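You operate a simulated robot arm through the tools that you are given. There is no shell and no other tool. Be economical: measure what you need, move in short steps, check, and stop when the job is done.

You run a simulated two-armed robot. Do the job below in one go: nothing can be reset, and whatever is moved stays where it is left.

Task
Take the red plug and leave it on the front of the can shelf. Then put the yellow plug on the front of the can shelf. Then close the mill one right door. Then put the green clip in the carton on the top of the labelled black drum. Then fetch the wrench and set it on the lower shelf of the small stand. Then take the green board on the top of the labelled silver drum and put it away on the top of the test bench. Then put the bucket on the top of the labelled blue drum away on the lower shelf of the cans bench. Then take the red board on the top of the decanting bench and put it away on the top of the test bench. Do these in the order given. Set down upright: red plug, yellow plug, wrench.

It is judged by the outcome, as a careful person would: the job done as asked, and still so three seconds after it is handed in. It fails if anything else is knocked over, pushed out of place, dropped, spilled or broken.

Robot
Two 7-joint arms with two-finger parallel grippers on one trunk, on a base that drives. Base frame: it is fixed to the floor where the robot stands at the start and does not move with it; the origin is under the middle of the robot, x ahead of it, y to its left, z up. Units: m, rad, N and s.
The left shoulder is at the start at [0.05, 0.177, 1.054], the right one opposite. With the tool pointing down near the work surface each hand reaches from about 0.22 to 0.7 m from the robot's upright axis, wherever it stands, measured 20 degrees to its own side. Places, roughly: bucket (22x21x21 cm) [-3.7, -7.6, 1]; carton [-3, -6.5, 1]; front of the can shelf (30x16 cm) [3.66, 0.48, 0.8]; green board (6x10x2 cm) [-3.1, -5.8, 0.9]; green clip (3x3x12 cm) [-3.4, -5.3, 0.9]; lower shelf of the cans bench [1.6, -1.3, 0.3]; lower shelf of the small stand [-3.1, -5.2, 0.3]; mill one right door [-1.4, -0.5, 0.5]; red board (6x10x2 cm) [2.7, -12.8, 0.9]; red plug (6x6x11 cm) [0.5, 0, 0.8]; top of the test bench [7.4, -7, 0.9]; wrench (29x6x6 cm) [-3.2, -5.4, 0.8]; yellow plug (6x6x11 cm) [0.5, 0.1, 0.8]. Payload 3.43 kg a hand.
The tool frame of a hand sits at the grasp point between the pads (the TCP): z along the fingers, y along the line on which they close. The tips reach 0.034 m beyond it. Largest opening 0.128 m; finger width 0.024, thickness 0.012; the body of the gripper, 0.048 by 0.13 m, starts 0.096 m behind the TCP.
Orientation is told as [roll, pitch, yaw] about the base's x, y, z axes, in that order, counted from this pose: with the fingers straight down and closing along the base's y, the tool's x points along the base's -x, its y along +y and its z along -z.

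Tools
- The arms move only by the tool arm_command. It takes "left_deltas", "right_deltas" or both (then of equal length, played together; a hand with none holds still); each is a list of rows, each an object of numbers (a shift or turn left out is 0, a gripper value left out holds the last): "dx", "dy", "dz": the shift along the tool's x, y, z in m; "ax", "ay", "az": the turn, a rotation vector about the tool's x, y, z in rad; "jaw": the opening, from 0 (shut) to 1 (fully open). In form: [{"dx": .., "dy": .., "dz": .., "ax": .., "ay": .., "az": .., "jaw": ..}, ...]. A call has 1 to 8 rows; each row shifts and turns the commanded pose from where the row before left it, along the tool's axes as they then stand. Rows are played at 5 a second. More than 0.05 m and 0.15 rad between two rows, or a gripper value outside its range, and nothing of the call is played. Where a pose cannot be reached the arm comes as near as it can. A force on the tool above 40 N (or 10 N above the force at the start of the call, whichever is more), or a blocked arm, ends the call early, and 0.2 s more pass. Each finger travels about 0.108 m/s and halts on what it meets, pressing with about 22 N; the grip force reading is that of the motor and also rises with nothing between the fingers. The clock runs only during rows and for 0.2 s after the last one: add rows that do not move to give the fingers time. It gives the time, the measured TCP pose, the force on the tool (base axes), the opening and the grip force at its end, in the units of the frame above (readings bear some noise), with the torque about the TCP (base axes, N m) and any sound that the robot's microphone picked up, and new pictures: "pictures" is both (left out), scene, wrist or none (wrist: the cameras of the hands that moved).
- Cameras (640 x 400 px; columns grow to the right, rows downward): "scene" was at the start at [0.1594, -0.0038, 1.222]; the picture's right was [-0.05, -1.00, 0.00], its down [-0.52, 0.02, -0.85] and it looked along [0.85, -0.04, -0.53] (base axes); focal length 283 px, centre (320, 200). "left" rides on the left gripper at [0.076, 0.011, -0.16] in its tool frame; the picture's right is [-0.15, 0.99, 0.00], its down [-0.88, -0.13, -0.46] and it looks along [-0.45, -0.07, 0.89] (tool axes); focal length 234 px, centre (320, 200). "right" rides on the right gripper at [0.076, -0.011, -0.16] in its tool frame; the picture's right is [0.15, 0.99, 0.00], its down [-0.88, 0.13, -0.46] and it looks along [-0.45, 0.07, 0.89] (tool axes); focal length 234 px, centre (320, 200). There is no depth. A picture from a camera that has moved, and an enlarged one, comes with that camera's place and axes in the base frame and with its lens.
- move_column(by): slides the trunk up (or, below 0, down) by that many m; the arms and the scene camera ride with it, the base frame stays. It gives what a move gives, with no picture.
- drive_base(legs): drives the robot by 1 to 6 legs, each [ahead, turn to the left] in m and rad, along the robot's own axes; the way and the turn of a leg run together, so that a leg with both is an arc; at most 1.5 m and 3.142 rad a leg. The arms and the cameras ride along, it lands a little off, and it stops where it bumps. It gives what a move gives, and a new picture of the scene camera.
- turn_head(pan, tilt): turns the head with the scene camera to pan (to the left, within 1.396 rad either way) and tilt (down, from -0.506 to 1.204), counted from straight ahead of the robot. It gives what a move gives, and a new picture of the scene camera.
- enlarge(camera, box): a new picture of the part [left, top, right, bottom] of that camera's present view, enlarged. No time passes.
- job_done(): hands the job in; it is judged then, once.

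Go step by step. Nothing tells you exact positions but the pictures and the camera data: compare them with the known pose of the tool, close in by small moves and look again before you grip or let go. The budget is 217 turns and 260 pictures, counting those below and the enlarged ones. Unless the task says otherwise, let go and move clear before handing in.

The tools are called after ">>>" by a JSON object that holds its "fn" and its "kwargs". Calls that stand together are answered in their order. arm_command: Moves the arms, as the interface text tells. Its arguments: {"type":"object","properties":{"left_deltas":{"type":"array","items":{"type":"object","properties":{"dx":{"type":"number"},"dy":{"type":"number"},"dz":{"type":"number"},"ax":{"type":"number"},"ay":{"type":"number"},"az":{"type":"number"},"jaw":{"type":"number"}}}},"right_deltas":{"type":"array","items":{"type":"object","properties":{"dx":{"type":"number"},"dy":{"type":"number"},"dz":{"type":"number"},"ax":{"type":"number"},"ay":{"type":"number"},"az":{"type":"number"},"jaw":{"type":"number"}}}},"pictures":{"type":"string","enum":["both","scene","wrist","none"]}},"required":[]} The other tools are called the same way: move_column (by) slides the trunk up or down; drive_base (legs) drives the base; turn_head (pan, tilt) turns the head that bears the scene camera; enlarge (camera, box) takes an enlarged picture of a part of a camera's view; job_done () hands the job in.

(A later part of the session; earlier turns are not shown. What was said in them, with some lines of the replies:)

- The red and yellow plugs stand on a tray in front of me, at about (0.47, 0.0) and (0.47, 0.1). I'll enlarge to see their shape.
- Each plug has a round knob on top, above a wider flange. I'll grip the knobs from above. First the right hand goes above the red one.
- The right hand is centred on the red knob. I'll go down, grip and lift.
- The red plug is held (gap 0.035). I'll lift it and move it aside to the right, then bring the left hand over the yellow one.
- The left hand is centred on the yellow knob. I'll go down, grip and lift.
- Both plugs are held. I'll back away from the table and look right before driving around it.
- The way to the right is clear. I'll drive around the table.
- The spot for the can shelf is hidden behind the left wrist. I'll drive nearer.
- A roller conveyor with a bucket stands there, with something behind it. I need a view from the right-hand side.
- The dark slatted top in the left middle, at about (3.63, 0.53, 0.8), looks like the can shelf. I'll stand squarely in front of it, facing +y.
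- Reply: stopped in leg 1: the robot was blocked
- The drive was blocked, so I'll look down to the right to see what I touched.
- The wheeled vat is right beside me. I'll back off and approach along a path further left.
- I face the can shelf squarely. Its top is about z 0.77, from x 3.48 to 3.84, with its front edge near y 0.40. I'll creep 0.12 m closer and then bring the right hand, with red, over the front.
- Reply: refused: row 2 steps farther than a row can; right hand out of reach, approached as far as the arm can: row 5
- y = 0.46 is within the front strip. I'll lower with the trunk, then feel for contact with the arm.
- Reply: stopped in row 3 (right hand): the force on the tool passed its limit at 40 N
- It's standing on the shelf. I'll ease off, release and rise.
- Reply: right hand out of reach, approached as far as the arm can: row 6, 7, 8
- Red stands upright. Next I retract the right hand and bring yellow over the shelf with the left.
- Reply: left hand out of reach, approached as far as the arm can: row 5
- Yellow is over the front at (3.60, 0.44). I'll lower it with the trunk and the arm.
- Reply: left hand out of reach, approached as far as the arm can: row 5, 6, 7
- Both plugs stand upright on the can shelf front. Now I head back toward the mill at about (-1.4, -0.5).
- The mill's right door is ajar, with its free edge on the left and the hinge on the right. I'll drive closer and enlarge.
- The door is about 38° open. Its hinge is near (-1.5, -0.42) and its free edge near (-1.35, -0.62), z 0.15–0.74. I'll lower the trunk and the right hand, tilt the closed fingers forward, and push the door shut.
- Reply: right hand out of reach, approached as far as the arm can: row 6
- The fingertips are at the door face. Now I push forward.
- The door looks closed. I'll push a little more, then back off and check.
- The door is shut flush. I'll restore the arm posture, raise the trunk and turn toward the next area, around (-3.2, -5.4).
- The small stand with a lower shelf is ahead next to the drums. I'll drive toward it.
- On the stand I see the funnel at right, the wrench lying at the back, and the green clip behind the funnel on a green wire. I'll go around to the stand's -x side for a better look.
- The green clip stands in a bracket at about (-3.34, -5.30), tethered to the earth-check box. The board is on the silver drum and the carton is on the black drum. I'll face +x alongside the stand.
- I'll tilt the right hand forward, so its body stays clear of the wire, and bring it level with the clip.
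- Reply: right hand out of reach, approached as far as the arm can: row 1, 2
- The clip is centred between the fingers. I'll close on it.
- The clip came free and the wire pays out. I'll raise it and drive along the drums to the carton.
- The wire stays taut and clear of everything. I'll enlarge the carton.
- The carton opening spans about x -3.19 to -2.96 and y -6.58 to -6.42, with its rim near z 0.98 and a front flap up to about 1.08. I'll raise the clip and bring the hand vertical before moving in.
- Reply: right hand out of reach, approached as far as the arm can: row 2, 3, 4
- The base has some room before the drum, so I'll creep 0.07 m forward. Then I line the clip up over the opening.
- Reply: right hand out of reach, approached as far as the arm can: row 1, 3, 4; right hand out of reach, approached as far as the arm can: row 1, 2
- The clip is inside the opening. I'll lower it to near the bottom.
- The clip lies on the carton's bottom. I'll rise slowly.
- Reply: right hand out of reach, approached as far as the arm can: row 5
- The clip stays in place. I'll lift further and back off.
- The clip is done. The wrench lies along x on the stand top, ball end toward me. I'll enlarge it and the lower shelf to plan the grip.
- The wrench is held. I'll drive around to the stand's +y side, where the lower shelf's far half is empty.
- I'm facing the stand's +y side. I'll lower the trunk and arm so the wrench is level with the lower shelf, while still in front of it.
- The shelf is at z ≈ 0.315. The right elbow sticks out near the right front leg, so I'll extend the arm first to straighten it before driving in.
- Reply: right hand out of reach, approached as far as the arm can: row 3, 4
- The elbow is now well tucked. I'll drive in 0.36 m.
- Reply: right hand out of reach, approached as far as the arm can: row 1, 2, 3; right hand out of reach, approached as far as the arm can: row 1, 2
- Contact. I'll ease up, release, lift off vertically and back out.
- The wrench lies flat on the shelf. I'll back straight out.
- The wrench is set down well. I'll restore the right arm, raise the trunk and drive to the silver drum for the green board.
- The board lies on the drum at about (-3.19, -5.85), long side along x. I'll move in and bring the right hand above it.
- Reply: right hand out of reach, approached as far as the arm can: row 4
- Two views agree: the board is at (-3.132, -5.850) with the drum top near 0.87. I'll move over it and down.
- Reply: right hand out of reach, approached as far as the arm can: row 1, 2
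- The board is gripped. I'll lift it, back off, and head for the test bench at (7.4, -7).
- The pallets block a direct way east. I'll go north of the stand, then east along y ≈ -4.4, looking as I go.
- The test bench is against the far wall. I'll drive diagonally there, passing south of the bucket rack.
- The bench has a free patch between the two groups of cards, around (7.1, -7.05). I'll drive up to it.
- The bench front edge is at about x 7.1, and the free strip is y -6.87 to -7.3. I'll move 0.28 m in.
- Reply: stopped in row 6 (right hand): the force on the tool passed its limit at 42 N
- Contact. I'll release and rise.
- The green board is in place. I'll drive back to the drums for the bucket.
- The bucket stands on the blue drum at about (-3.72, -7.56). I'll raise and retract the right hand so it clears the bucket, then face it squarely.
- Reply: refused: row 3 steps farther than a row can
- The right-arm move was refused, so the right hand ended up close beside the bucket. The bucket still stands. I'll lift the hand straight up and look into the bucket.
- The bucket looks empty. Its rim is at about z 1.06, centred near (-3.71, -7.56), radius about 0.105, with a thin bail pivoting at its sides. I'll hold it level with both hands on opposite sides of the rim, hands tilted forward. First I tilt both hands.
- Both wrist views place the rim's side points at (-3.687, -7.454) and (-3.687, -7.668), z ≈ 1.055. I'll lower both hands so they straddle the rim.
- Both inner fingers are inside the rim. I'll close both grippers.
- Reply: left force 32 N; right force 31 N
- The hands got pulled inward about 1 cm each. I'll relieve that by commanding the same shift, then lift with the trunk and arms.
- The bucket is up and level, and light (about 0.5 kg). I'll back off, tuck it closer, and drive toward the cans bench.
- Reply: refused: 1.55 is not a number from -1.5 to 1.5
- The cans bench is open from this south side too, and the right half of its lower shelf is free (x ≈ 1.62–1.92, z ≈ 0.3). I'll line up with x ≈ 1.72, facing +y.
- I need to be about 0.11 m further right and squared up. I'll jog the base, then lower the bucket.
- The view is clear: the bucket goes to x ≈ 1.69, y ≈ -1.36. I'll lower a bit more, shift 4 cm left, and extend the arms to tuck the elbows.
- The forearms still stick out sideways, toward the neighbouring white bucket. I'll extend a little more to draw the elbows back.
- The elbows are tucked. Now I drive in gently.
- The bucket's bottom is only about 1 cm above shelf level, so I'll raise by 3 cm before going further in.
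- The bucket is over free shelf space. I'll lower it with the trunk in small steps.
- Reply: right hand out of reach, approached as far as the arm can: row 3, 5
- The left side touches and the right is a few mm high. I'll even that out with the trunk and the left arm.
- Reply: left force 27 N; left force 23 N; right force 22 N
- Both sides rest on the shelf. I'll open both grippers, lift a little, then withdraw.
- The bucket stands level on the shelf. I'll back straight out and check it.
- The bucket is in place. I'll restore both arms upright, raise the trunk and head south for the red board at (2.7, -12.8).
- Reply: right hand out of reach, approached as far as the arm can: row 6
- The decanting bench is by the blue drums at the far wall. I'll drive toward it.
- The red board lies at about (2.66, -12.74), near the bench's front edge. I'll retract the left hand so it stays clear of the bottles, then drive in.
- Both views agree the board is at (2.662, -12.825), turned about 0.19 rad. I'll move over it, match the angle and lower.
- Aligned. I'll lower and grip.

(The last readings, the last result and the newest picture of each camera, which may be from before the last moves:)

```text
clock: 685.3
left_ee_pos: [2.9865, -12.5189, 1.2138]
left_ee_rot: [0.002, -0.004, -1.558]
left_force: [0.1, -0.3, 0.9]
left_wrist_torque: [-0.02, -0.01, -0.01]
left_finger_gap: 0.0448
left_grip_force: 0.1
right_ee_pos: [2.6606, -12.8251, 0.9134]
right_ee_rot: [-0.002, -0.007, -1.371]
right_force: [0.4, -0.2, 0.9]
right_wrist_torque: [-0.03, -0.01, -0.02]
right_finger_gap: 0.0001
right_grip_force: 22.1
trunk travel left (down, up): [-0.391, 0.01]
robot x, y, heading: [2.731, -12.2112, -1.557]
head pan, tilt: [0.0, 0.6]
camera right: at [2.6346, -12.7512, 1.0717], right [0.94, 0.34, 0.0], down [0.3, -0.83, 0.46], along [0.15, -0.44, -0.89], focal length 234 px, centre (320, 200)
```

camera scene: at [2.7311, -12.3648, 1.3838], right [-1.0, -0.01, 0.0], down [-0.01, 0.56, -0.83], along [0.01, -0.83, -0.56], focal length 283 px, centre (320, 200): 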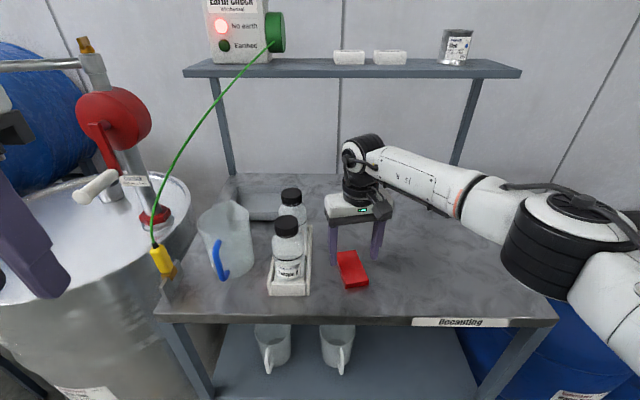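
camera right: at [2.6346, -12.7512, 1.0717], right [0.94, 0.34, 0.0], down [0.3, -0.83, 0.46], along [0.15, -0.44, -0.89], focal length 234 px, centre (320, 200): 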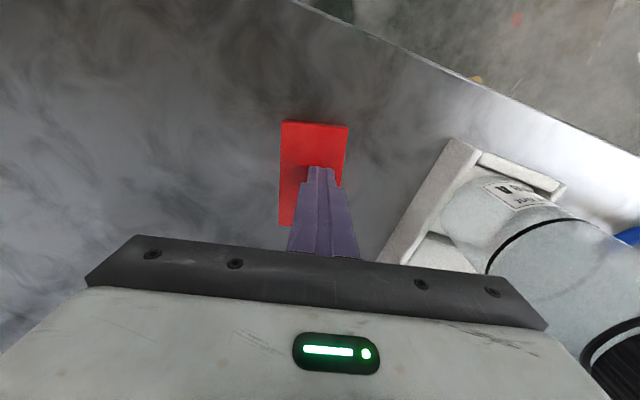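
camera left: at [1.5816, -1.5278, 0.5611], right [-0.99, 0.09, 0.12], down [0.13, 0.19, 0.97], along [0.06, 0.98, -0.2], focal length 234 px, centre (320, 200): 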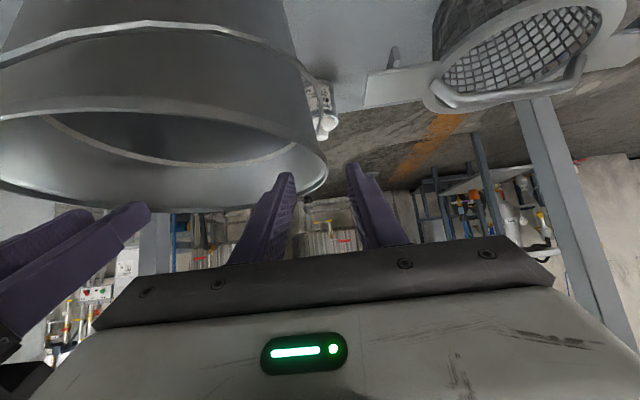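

The fingers closed just above the board, so it lies lower than I thought. I'll open and go down until I feel the bench.

>>> {"fn": "arm_command", "kwargs": {"right_deltas": [{"jaw": 0.66}, {}, {}, {}, {"dz": 0.008}, {"dz": 0.006}, {}], "pictures": "wrist"}}

```text
clock: 686.6
left_ee_pos: [2.9873, -12.5177, 1.2137]
left_ee_rot: [0.0, -0.006, -1.556]
left_force: [-1.1, -0.6, -0.5]
left_wrist_torque: [0.04, -0.05, 0.01]
left_finger_gap: 0.0447
left_grip_force: 0.1
right_ee_pos: [2.6632, -12.8265, 0.9116]
right_ee_rot: [0.005, -0.017, -1.371]
right_force: [-2.8, 5.0, 19.2]
right_wrist_torque: [0.59, -0.74, 0.25]
right_finger_gap: 0.0836
right_grip_force: 0.0
trunk travel left (down, up): [-0.391, 0.01]
robot x, y, heading: [2.7272, -12.2037, -1.56]
head pan, tilt: [0.0, 0.6]
stopped in row 6 (right hand): the force on the tool passed its limit at 45 N (the readings are from after the stop); the commanded pose is now the measured one
camera right: at [2.6356, -12.7525, 1.0702], right [0.94, 0.34, 0.0], down [0.3, -0.83, 0.47], along [0.16, -0.44, -0.88], focal length 234 px, centre (320, 200)
```

right: 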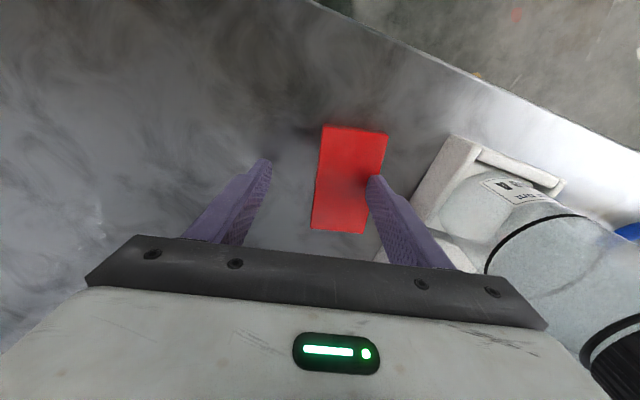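

The board slid sideways under the right finger. I'll lift, close the fingers, press lightly on the board's top and drag it back away from the holder.

>>> {"fn": "arm_command", "kwargs": {"right_deltas": [{"dz": -0.015, "ay": 0.01}, {"jaw": 0.0}, {}, {}, {"dy": 0.025}, {}], "pictures": "wrist"}}

```text
clock: 688.0
left_ee_pos: [2.9855, -12.5189, 1.2134]
left_ee_rot: [0.002, -0.003, -1.558]
left_force: [-0.5, 0.5, -0.4]
left_wrist_torque: [0.01, 0.04, -0.01]
left_finger_gap: 0.0449
left_grip_force: 0.0
right_ee_pos: [2.6867, -12.822, 0.9213]
right_ee_rot: [0.003, -0.005, -1.371]
right_force: [0.4, 0.3, -0.3]
right_wrist_torque: [0.0, -0.03, 0.01]
right_finger_gap: 0.0
right_grip_force: 21.5
trunk travel left (down, up): [-0.391, 0.01]
robot x, y, heading: [2.7267, -12.2057, -1.558]
head pan, tilt: [0.0, 0.6]
camera right: at [2.6595, -12.7498, 1.081], right [0.94, 0.34, 0.0], down [0.3, -0.84, 0.46], along [0.16, -0.43, -0.89], focal length 234 px, centre (320, 200)
```

right: 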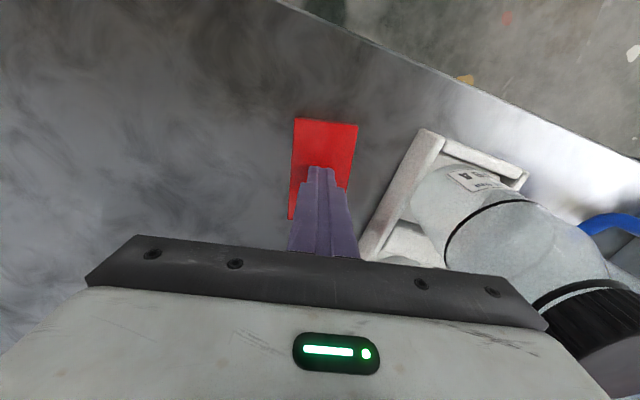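

>>> {"fn": "arm_command", "kwargs": {"right_deltas": [{"dz": 0.006}, {"dz": 0.005}, {}], "pictures": "none"}}

```text
clock: 688.8
left_ee_pos: [2.9879, -12.5187, 1.2146]
left_ee_rot: [0.003, -0.006, -1.558]
left_force: [-0.4, 0.2, 0.3]
left_wrist_torque: [0.03, 0.02, 0.05]
left_finger_gap: 0.0447
left_grip_force: 0.2
right_ee_pos: [2.6854, -12.8227, 0.9123]
right_ee_rot: [0.002, -0.005, -1.372]
right_force: [-0.3, -0.1, 5.0]
right_wrist_torque: [0.05, 0.03, -0.02]
right_finger_gap: 0.0
right_grip_force: 22.2
trunk travel left (down, up): [-0.391, 0.01]
robot x, y, heading: [2.7302, -12.2041, -1.556]
head pan, tilt: [0.0, 0.6]
```

Light contact of 5 N. Now I drag it left by 3.5 cm, then lift and look.

>>> {"fn": "arm_command", "kwargs": {"right_deltas": [{"dz": 0.001, "dy": -0.006}, {"dy": -0.008}, {"dy": -0.01}, {"dy": -0.011}, {}, {"dz": -0.03}, {"jaw": 0.66}, {}], "pictures": "wrist"}}

```text
clock: 690.6
left_ee_pos: [2.987, -12.5187, 1.2138]
left_ee_rot: [0.002, -0.005, -1.556]
left_force: [0.4, -0.2, 0.6]
left_wrist_torque: [-0.01, 0.02, -0.04]
left_finger_gap: 0.0447
left_grip_force: 0.0
right_ee_pos: [2.6527, -12.8281, 0.9415]
right_ee_rot: [0.001, -0.003, -1.371]
right_force: [0.3, -0.2, 0.4]
right_wrist_torque: [-0.02, -0.01, 0.0]
right_finger_gap: 0.0844
right_grip_force: 0.1
trunk travel left (down, up): [-0.391, 0.01]
robot x, y, heading: [2.7282, -12.2073, -1.557]
head pan, tilt: [0.0, 0.6]
camera right: at [2.6266, -12.7557, 1.1], right [0.94, 0.34, 0.0], down [0.3, -0.84, 0.46], along [0.16, -0.43, -0.89], focal length 234 px, centre (320, 200)
```

right: 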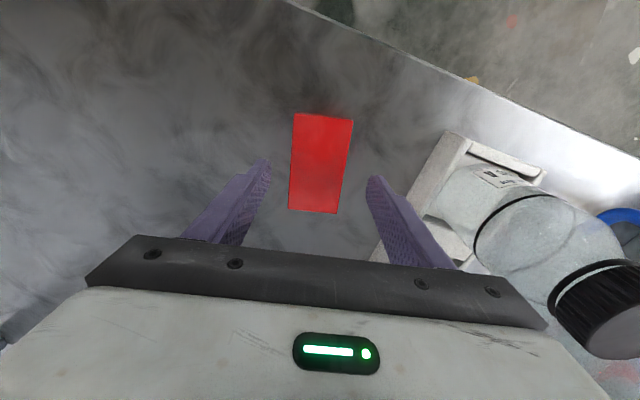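

The board came along and sits centred between the fingers. I'll lower until the tips are beside it and grip.

>>> {"fn": "arm_command", "kwargs": {"right_deltas": [{"dz": 0.02}, {"dz": 0.012}, {"dz": 0.008}, {"dz": 0.004}, {}], "pictures": "wrist"}}

```text
clock: 691.8
left_ee_pos: [2.9868, -12.5185, 1.2144]
left_ee_rot: [0.003, -0.004, -1.558]
left_force: [-0.4, -0.2, 0.6]
left_wrist_torque: [0.01, -0.02, 0.02]
left_finger_gap: 0.0449
left_grip_force: 0.1
right_ee_pos: [2.6535, -12.8286, 0.8952]
right_ee_rot: [0.001, -0.003, -1.372]
right_force: [0.4, -0.7, -0.3]
right_wrist_torque: [0.01, -0.02, 0.0]
right_finger_gap: 0.0845
right_grip_force: 0.2
trunk travel left (down, up): [-0.391, 0.01]
robot x, y, heading: [2.7301, -12.2099, -1.555]
head pan, tilt: [0.0, 0.6]
camera right: at [2.6265, -12.7556, 1.0556], right [0.94, 0.34, 0.0], down [0.3, -0.84, 0.46], along [0.16, -0.43, -0.89], focal length 234 px, centre (320, 200)
```

right: 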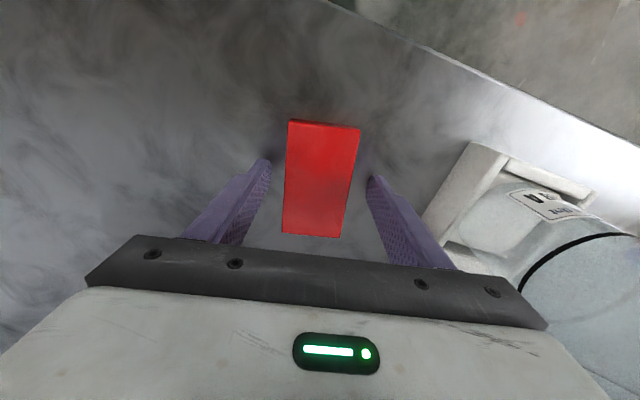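

>>> {"fn": "arm_command", "kwargs": {"right_deltas": [{"jaw": 0.0}, {}, {}, {}, {"dz": -0.03}, {"dz": -0.04}, {"dz": -0.04}, {}], "pictures": "wrist"}}

```text
clock: 693.6
left_ee_pos: [2.9875, -12.5188, 1.2128]
left_ee_rot: [0.003, -0.002, -1.556]
left_force: [-0.4, -0.1, -0.4]
left_wrist_torque: [-0.03, -0.01, 0.01]
left_finger_gap: 0.0448
left_grip_force: 0.0
right_ee_pos: [2.652, -12.8309, 1.0083]
right_ee_rot: [0.002, -0.004, -1.371]
right_force: [0.5, 1.1, -0.1]
right_wrist_torque: [0.02, 0.02, -0.01]
right_finger_gap: 0.054
right_grip_force: 22.0
trunk travel left (down, up): [-0.391, 0.01]
robot x, y, heading: [2.7299, -12.205, -1.561]
head pan, tilt: [0.0, 0.6]
camera right: at [2.6245, -12.7583, 1.1675], right [0.94, 0.34, 0.0], down [0.3, -0.84, 0.46], along [0.16, -0.43, -0.89], focal length 234 px, centre (320, 200)
```

right: 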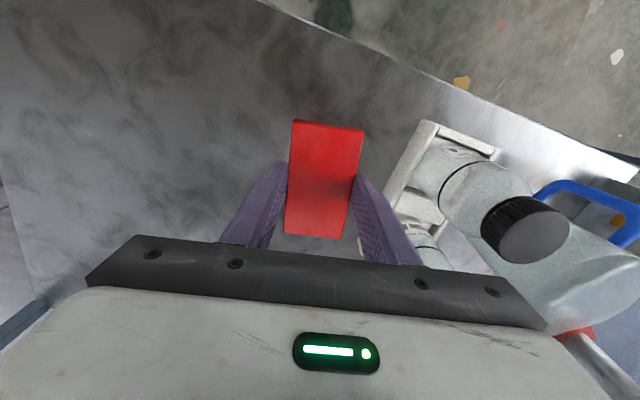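

The red board is held. I'll back out and drive to the test bench.

>>> {"fn": "drive_base", "kwargs": {"legs": [[-0.8, 0.0], [0.0, 2.576], [1.5, 0.0], [1.5, 0.0], [1.5, 0.0], [0.5, 0.0]]}}

>>> {"fn": "drive_base", "kwargs": {"legs": [[0.0, -1.015]]}}

```text
clock: 727.5
left_ee_pos: [5.0046, -6.6512, 1.213]
left_ee_rot: [0.002, -0.004, 1.07]
left_force: [0.8, 0.3, -0.6]
left_wrist_torque: [0.0, -0.01, 0.0]
left_finger_gap: 0.0448
left_grip_force: 0.1
right_ee_pos: [5.4498, -6.5445, 1.0073]
right_ee_rot: [0.001, -0.004, 1.258]
right_force: [-0.2, 0.1, -0.7]
right_wrist_torque: [-0.02, 0.0, -0.02]
right_finger_gap: 0.0545
right_grip_force: 21.8
trunk travel left (down, up): [-0.391, 0.01]
robot x, y, heading: [5.0761, -7.0497, 1.073]
head pan, tilt: [0.0, 0.6]
camera scene: at [5.1516, -6.9098, 1.3837], right [0.88, -0.48, 0.0], down [-0.27, -0.5, -0.82], along [0.4, 0.72, -0.57], focal length 283 px, centre (320, 200)
```

scene: 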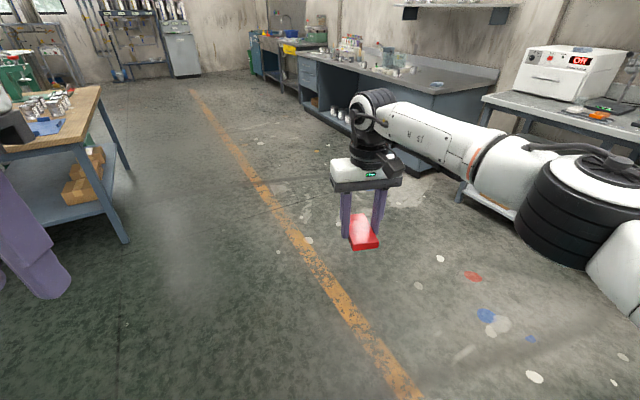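

```text
clock: 730.5
left_ee_pos: [5.3765, -6.7786, 1.2133]
left_ee_rot: [0.0, -0.006, 0.055]
left_force: [0.7, 0.4, -0.8]
left_wrist_torque: [0.0, 0.01, 0.02]
left_finger_gap: 0.0446
left_grip_force: 0.0
right_ee_pos: [5.7016, -7.0996, 1.0074]
right_ee_rot: [0.001, -0.003, 0.244]
right_force: [0.9, -0.3, -1.2]
right_wrist_torque: [0.04, 0.01, -0.01]
right_finger_gap: 0.0542
right_grip_force: 22.2
trunk travel left (down, up): [-0.391, 0.01]
robot x, y, heading: [5.0738, -7.0466, 0.055]
head pan, tilt: [0.0, 0.6]
camera scene: at [5.2334, -7.0407, 1.3837], right [0.05, -1.0, 0.0], down [-0.56, -0.03, -0.82], along [0.82, 0.05, -0.57], focal length 283 px, centre (320, 200)
```

scene: 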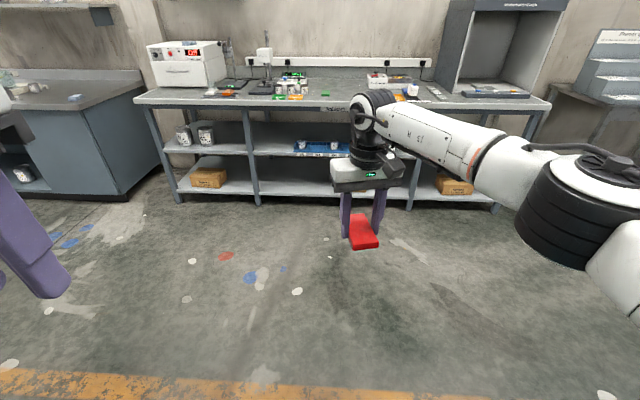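

>>> {"fn": "drive_base", "kwargs": {"legs": [[0.0, -0.055], [1.25, 0.0]]}}

```text
clock: 737.3
left_ee_pos: [6.6438, -6.7986, 1.2146]
left_ee_rot: [0.001, -0.006, -0.002]
left_force: [0.4, -0.9, -0.4]
left_wrist_torque: [-0.02, 0.03, -0.01]
left_finger_gap: 0.0446
left_grip_force: 0.1
right_ee_pos: [6.9499, -7.1388, 1.0067]
right_ee_rot: [0.001, -0.003, 0.184]
right_force: [-0.5, -0.2, -1.2]
right_wrist_torque: [0.0, -0.02, 0.01]
right_finger_gap: 0.0542
right_grip_force: 22.3
trunk travel left (down, up): [-0.391, 0.01]
robot x, y, heading: [6.3257, -7.0521, -0.001]
head pan, tilt: [0.0, 0.6]
camera scene: at [6.4865, -7.0519, 1.3837], right [0.0, -1.0, 0.0], down [-0.57, 0.0, -0.82], along [0.82, 0.0, -0.57], focal length 283 px, centre (320, 200)
```

scene: 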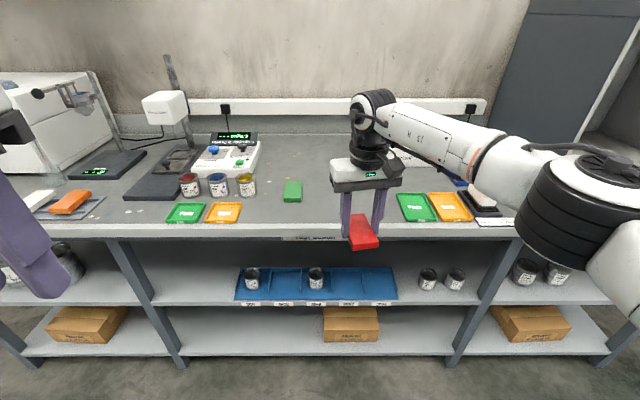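

>>> {"fn": "drive_base", "kwargs": {"legs": [[0.27, 0.0]]}}

>>> {"fn": "arm_command", "kwargs": {"right_deltas": [{"az": 0.09, "dz": 0.03}, {"az": 0.09, "dz": 0.03}, {"dz": 0.015}, {}], "pictures": "both"}}

```text
clock: 739.2
left_ee_pos: [6.9153, -6.7999, 1.2131]
left_ee_rot: [0.001, -0.004, -0.004]
left_force: [-0.6, 0.0, 0.2]
left_wrist_torque: [0.0, 0.04, -0.01]
left_finger_gap: 0.0449
left_grip_force: 0.1
right_ee_pos: [7.2198, -7.1413, 1.0081]
right_ee_rot: [0.001, -0.004, 0.182]
right_force: [-0.1, 0.3, -0.8]
right_wrist_torque: [0.0, 0.02, -0.04]
right_finger_gap: 0.0541
right_grip_force: 22.2
trunk travel left (down, up): [-0.391, 0.01]
robot x, y, heading: [6.5977, -7.051, -0.007]
head pan, tilt: [0.0, 0.6]
camera scene: at [6.7575, -7.0533, 1.3836], right [-0.01, -1.0, 0.0], down [-0.57, 0.0, -0.82], along [0.82, 0.0, -0.57], focal length 283 px, centre (320, 200)
```

scene: 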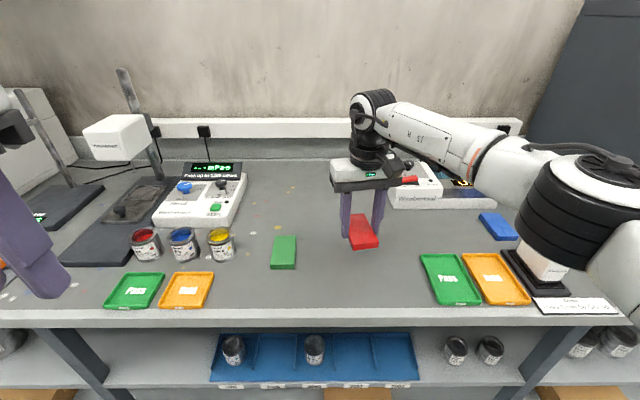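

```text
clock: 740.2
left_ee_pos: [6.915, -6.8004, 1.2144]
left_ee_rot: [0.002, -0.005, -0.004]
left_force: [0.3, 0.1, -0.7]
left_wrist_torque: [0.02, 0.01, 0.02]
left_finger_gap: 0.0448
left_grip_force: 0.0
right_ee_pos: [7.2211, -7.1406, 0.9331]
right_ee_rot: [0.003, -0.003, 0.0]
right_force: [-0.6, 0.6, 0.1]
right_wrist_torque: [-0.02, 0.03, 0.03]
right_finger_gap: 0.0542
right_grip_force: 22.1
trunk travel left (down, up): [-0.391, 0.01]
robot x, y, heading: [6.6006, -7.0534, -0.002]
head pan, tilt: [0.0, 0.6]
camera scene: at [6.7567, -7.0533, 1.3837], right [-0.01, -1.0, 0.0], down [-0.56, 0.0, -0.83], along [0.83, 0.0, -0.56], focal length 283 px, centre (320, 200)
camera right: at [7.1441, -7.1527, 1.0921], right [-0.15, 0.99, 0.0], down [0.88, 0.13, 0.46], along [0.45, 0.07, -0.89], focal length 234 px, centre (320, 200)
```

scene: 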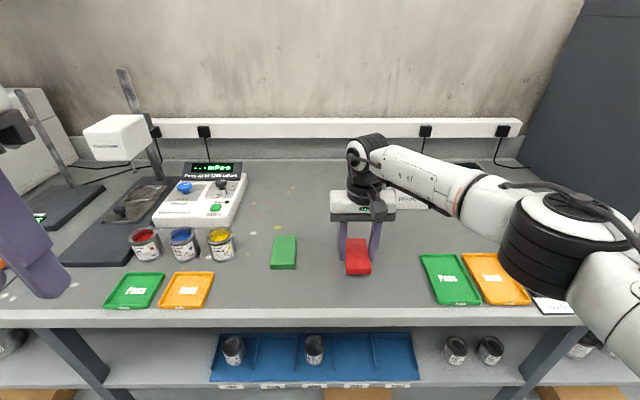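
right: 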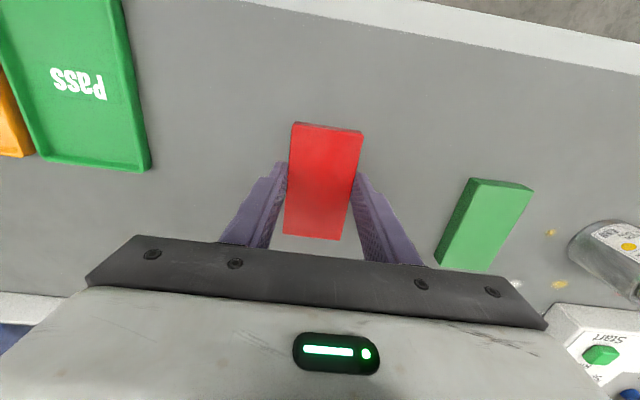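

The spot is clear. I'll lower until contact.

>>> {"fn": "arm_command", "kwargs": {"right_deltas": [{"dz": 0.01}, {"dz": 0.005}, {"dz": 0.004}, {"dz": 0.004}, {"dz": 0.003}, {"dz": 0.003}, {}], "pictures": "none"}}

```text
clock: 741.5
left_ee_pos: [6.9126, -6.8004, 1.2141]
left_ee_rot: [0.002, -0.007, -0.004]
left_force: [-0.1, 0.4, -0.3]
left_wrist_torque: [-0.04, 0.02, 0.0]
left_finger_gap: 0.045
left_grip_force: 0.1
right_ee_pos: [7.2233, -7.1426, 0.9146]
right_ee_rot: [0.004, -0.012, 0.0]
right_force: [-9.1, -2.0, 18.3]
right_wrist_torque: [-0.62, 0.48, -0.35]
right_finger_gap: 0.054
right_grip_force: 21.7
trunk travel left (down, up): [-0.391, 0.01]
robot x, y, heading: [6.6005, -7.0557, -0.004]
head pan, tilt: [0.0, 0.6]
stopped in row 6 (right hand): the force on the tool passed its limit at 42 N (the readings are from after the stop); the commanded pose is now the measured one
```

>>> {"fn": "arm_command", "kwargs": {"right_deltas": [{"dz": -0.002}, {"jaw": 0.6}, {}, {}, {"dz": -0.03}, {"dz": -0.04}, {"dz": -0.04}, {}], "pictures": "none"}}

>>> {"fn": "drive_base", "kwargs": {"legs": [[-0.5, 0.0]]}}

```text
clock: 743.3
left_ee_pos: [6.9138, -6.8004, 1.2136]
left_ee_rot: [0.004, -0.004, -0.002]
left_force: [-1.0, -0.3, -0.3]
left_wrist_torque: [-0.02, -0.01, 0.02]
left_finger_gap: 0.0449
left_grip_force: 0.0
right_ee_pos: [7.2211, -7.1431, 1.0215]
right_ee_rot: [0.001, -0.012, 0.004]
right_force: [-0.4, 0.2, 0.0]
right_wrist_torque: [0.0, 0.0, -0.03]
right_finger_gap: 0.077
right_grip_force: 0.1
trunk travel left (down, up): [-0.391, 0.01]
robot x, y, heading: [6.6002, -7.0459, -0.005]
head pan, tilt: [0.0, 0.6]
```

```text
clock: 746.2
left_ee_pos: [6.4202, -6.7994, 1.2143]
left_ee_rot: [0.002, -0.004, -0.018]
left_force: [-0.4, -0.4, 0.1]
left_wrist_torque: [0.02, 0.02, -0.01]
left_finger_gap: 0.045
left_grip_force: 0.1
right_ee_pos: [6.7219, -7.1458, 1.0215]
right_ee_rot: [0.002, -0.012, -0.01]
right_force: [0.2, 0.5, 0.8]
right_wrist_torque: [-0.04, -0.02, 0.02]
right_finger_gap: 0.0768
right_grip_force: 0.0
trunk travel left (down, up): [-0.391, 0.01]
robot x, y, heading: [6.1037, -7.0473, -0.014]
head pan, tilt: [0.0, 0.6]
camera scene: at [6.259, -7.0496, 1.3838], right [-0.02, -1.0, 0.0], down [-0.56, 0.01, -0.83], along [0.83, -0.01, -0.56], focal length 283 px, centre (320, 200)
```

scene: 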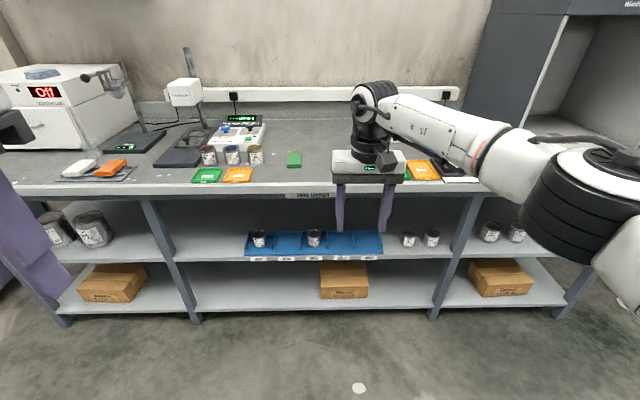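

>>> {"fn": "arm_command", "kwargs": {"right_deltas": [{"dy": -0.04, "dx": 0.02}, {"dy": -0.04, "dx": 0.02}, {"dy": -0.04}, {}], "pictures": "scene"}}

```text
clock: 747.2
left_ee_pos: [6.4205, -6.7986, 1.2122]
left_ee_rot: [0.002, -0.006, -0.017]
left_force: [-0.2, 0.8, -1.0]
left_wrist_torque: [-0.01, 0.0, -0.01]
left_finger_gap: 0.0449
left_grip_force: 0.1
right_ee_pos: [6.6799, -7.2649, 1.0196]
right_ee_rot: [0.002, -0.01, -0.01]
right_force: [0.7, 0.3, -1.1]
right_wrist_torque: [-0.03, -0.03, -0.02]
right_finger_gap: 0.0767
right_grip_force: 0.1
trunk travel left (down, up): [-0.391, 0.01]
robot x, y, heading: [6.1045, -7.0465, -0.019]
head pan, tilt: [0.0, 0.6]
camera scene: at [6.2594, -7.049, 1.3837], right [-0.02, -1.0, 0.0], down [-0.56, 0.01, -0.83], along [0.82, -0.02, -0.56], focal length 283 px, centre (320, 200)
```

scene: 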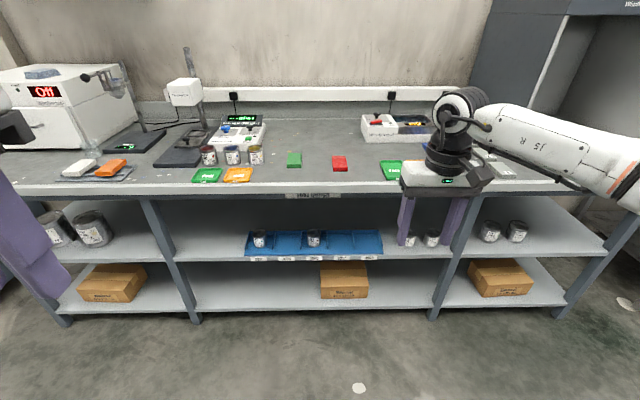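

Both boards lie on the test bench, the hands are empty and clear, and all eight tasks are done. I'll hand the job in.

>>> {"fn": "job_done", "kwargs": {}}

```text
The job is handed in.
```

I did all eight tasks in the order given and handed the job in; both hands ended empty and clear.

- **Plugs:** the red and yellow plugs stand upright on the front of the can shelf. I picked up both before driving over and set the red one down first.
- **Mill one right door:** it is closed flush. I pushed it shut with the closed fingers.
- **Green clip:** it lies on the bottom of the carton on the labelled black drum. Its green wire is still attached and runs over the silver drum without touching anything.
- **Wrench:** it lies flat on the lower shelf of the small stand, the same way up as I found it.
- **Bucket:** it stands level on the lower shelf of the cans bench, clear of the basket and small can already there.
- **Green and red boards:** both lie on the test bench top, in the free space between the two groups of trays.

**Contacts along the way:**
- **Wheeled steel vat:** my base bumped it on the way to the can shelf. It did not visibly move, but I did not measure it.
- **Bucket on the drum:** my right hand ended up against or very close to it before I picked it up. It stayed upright.
- **Red board:** it slid about 3 cm on the decanting bench while I was gripping it.
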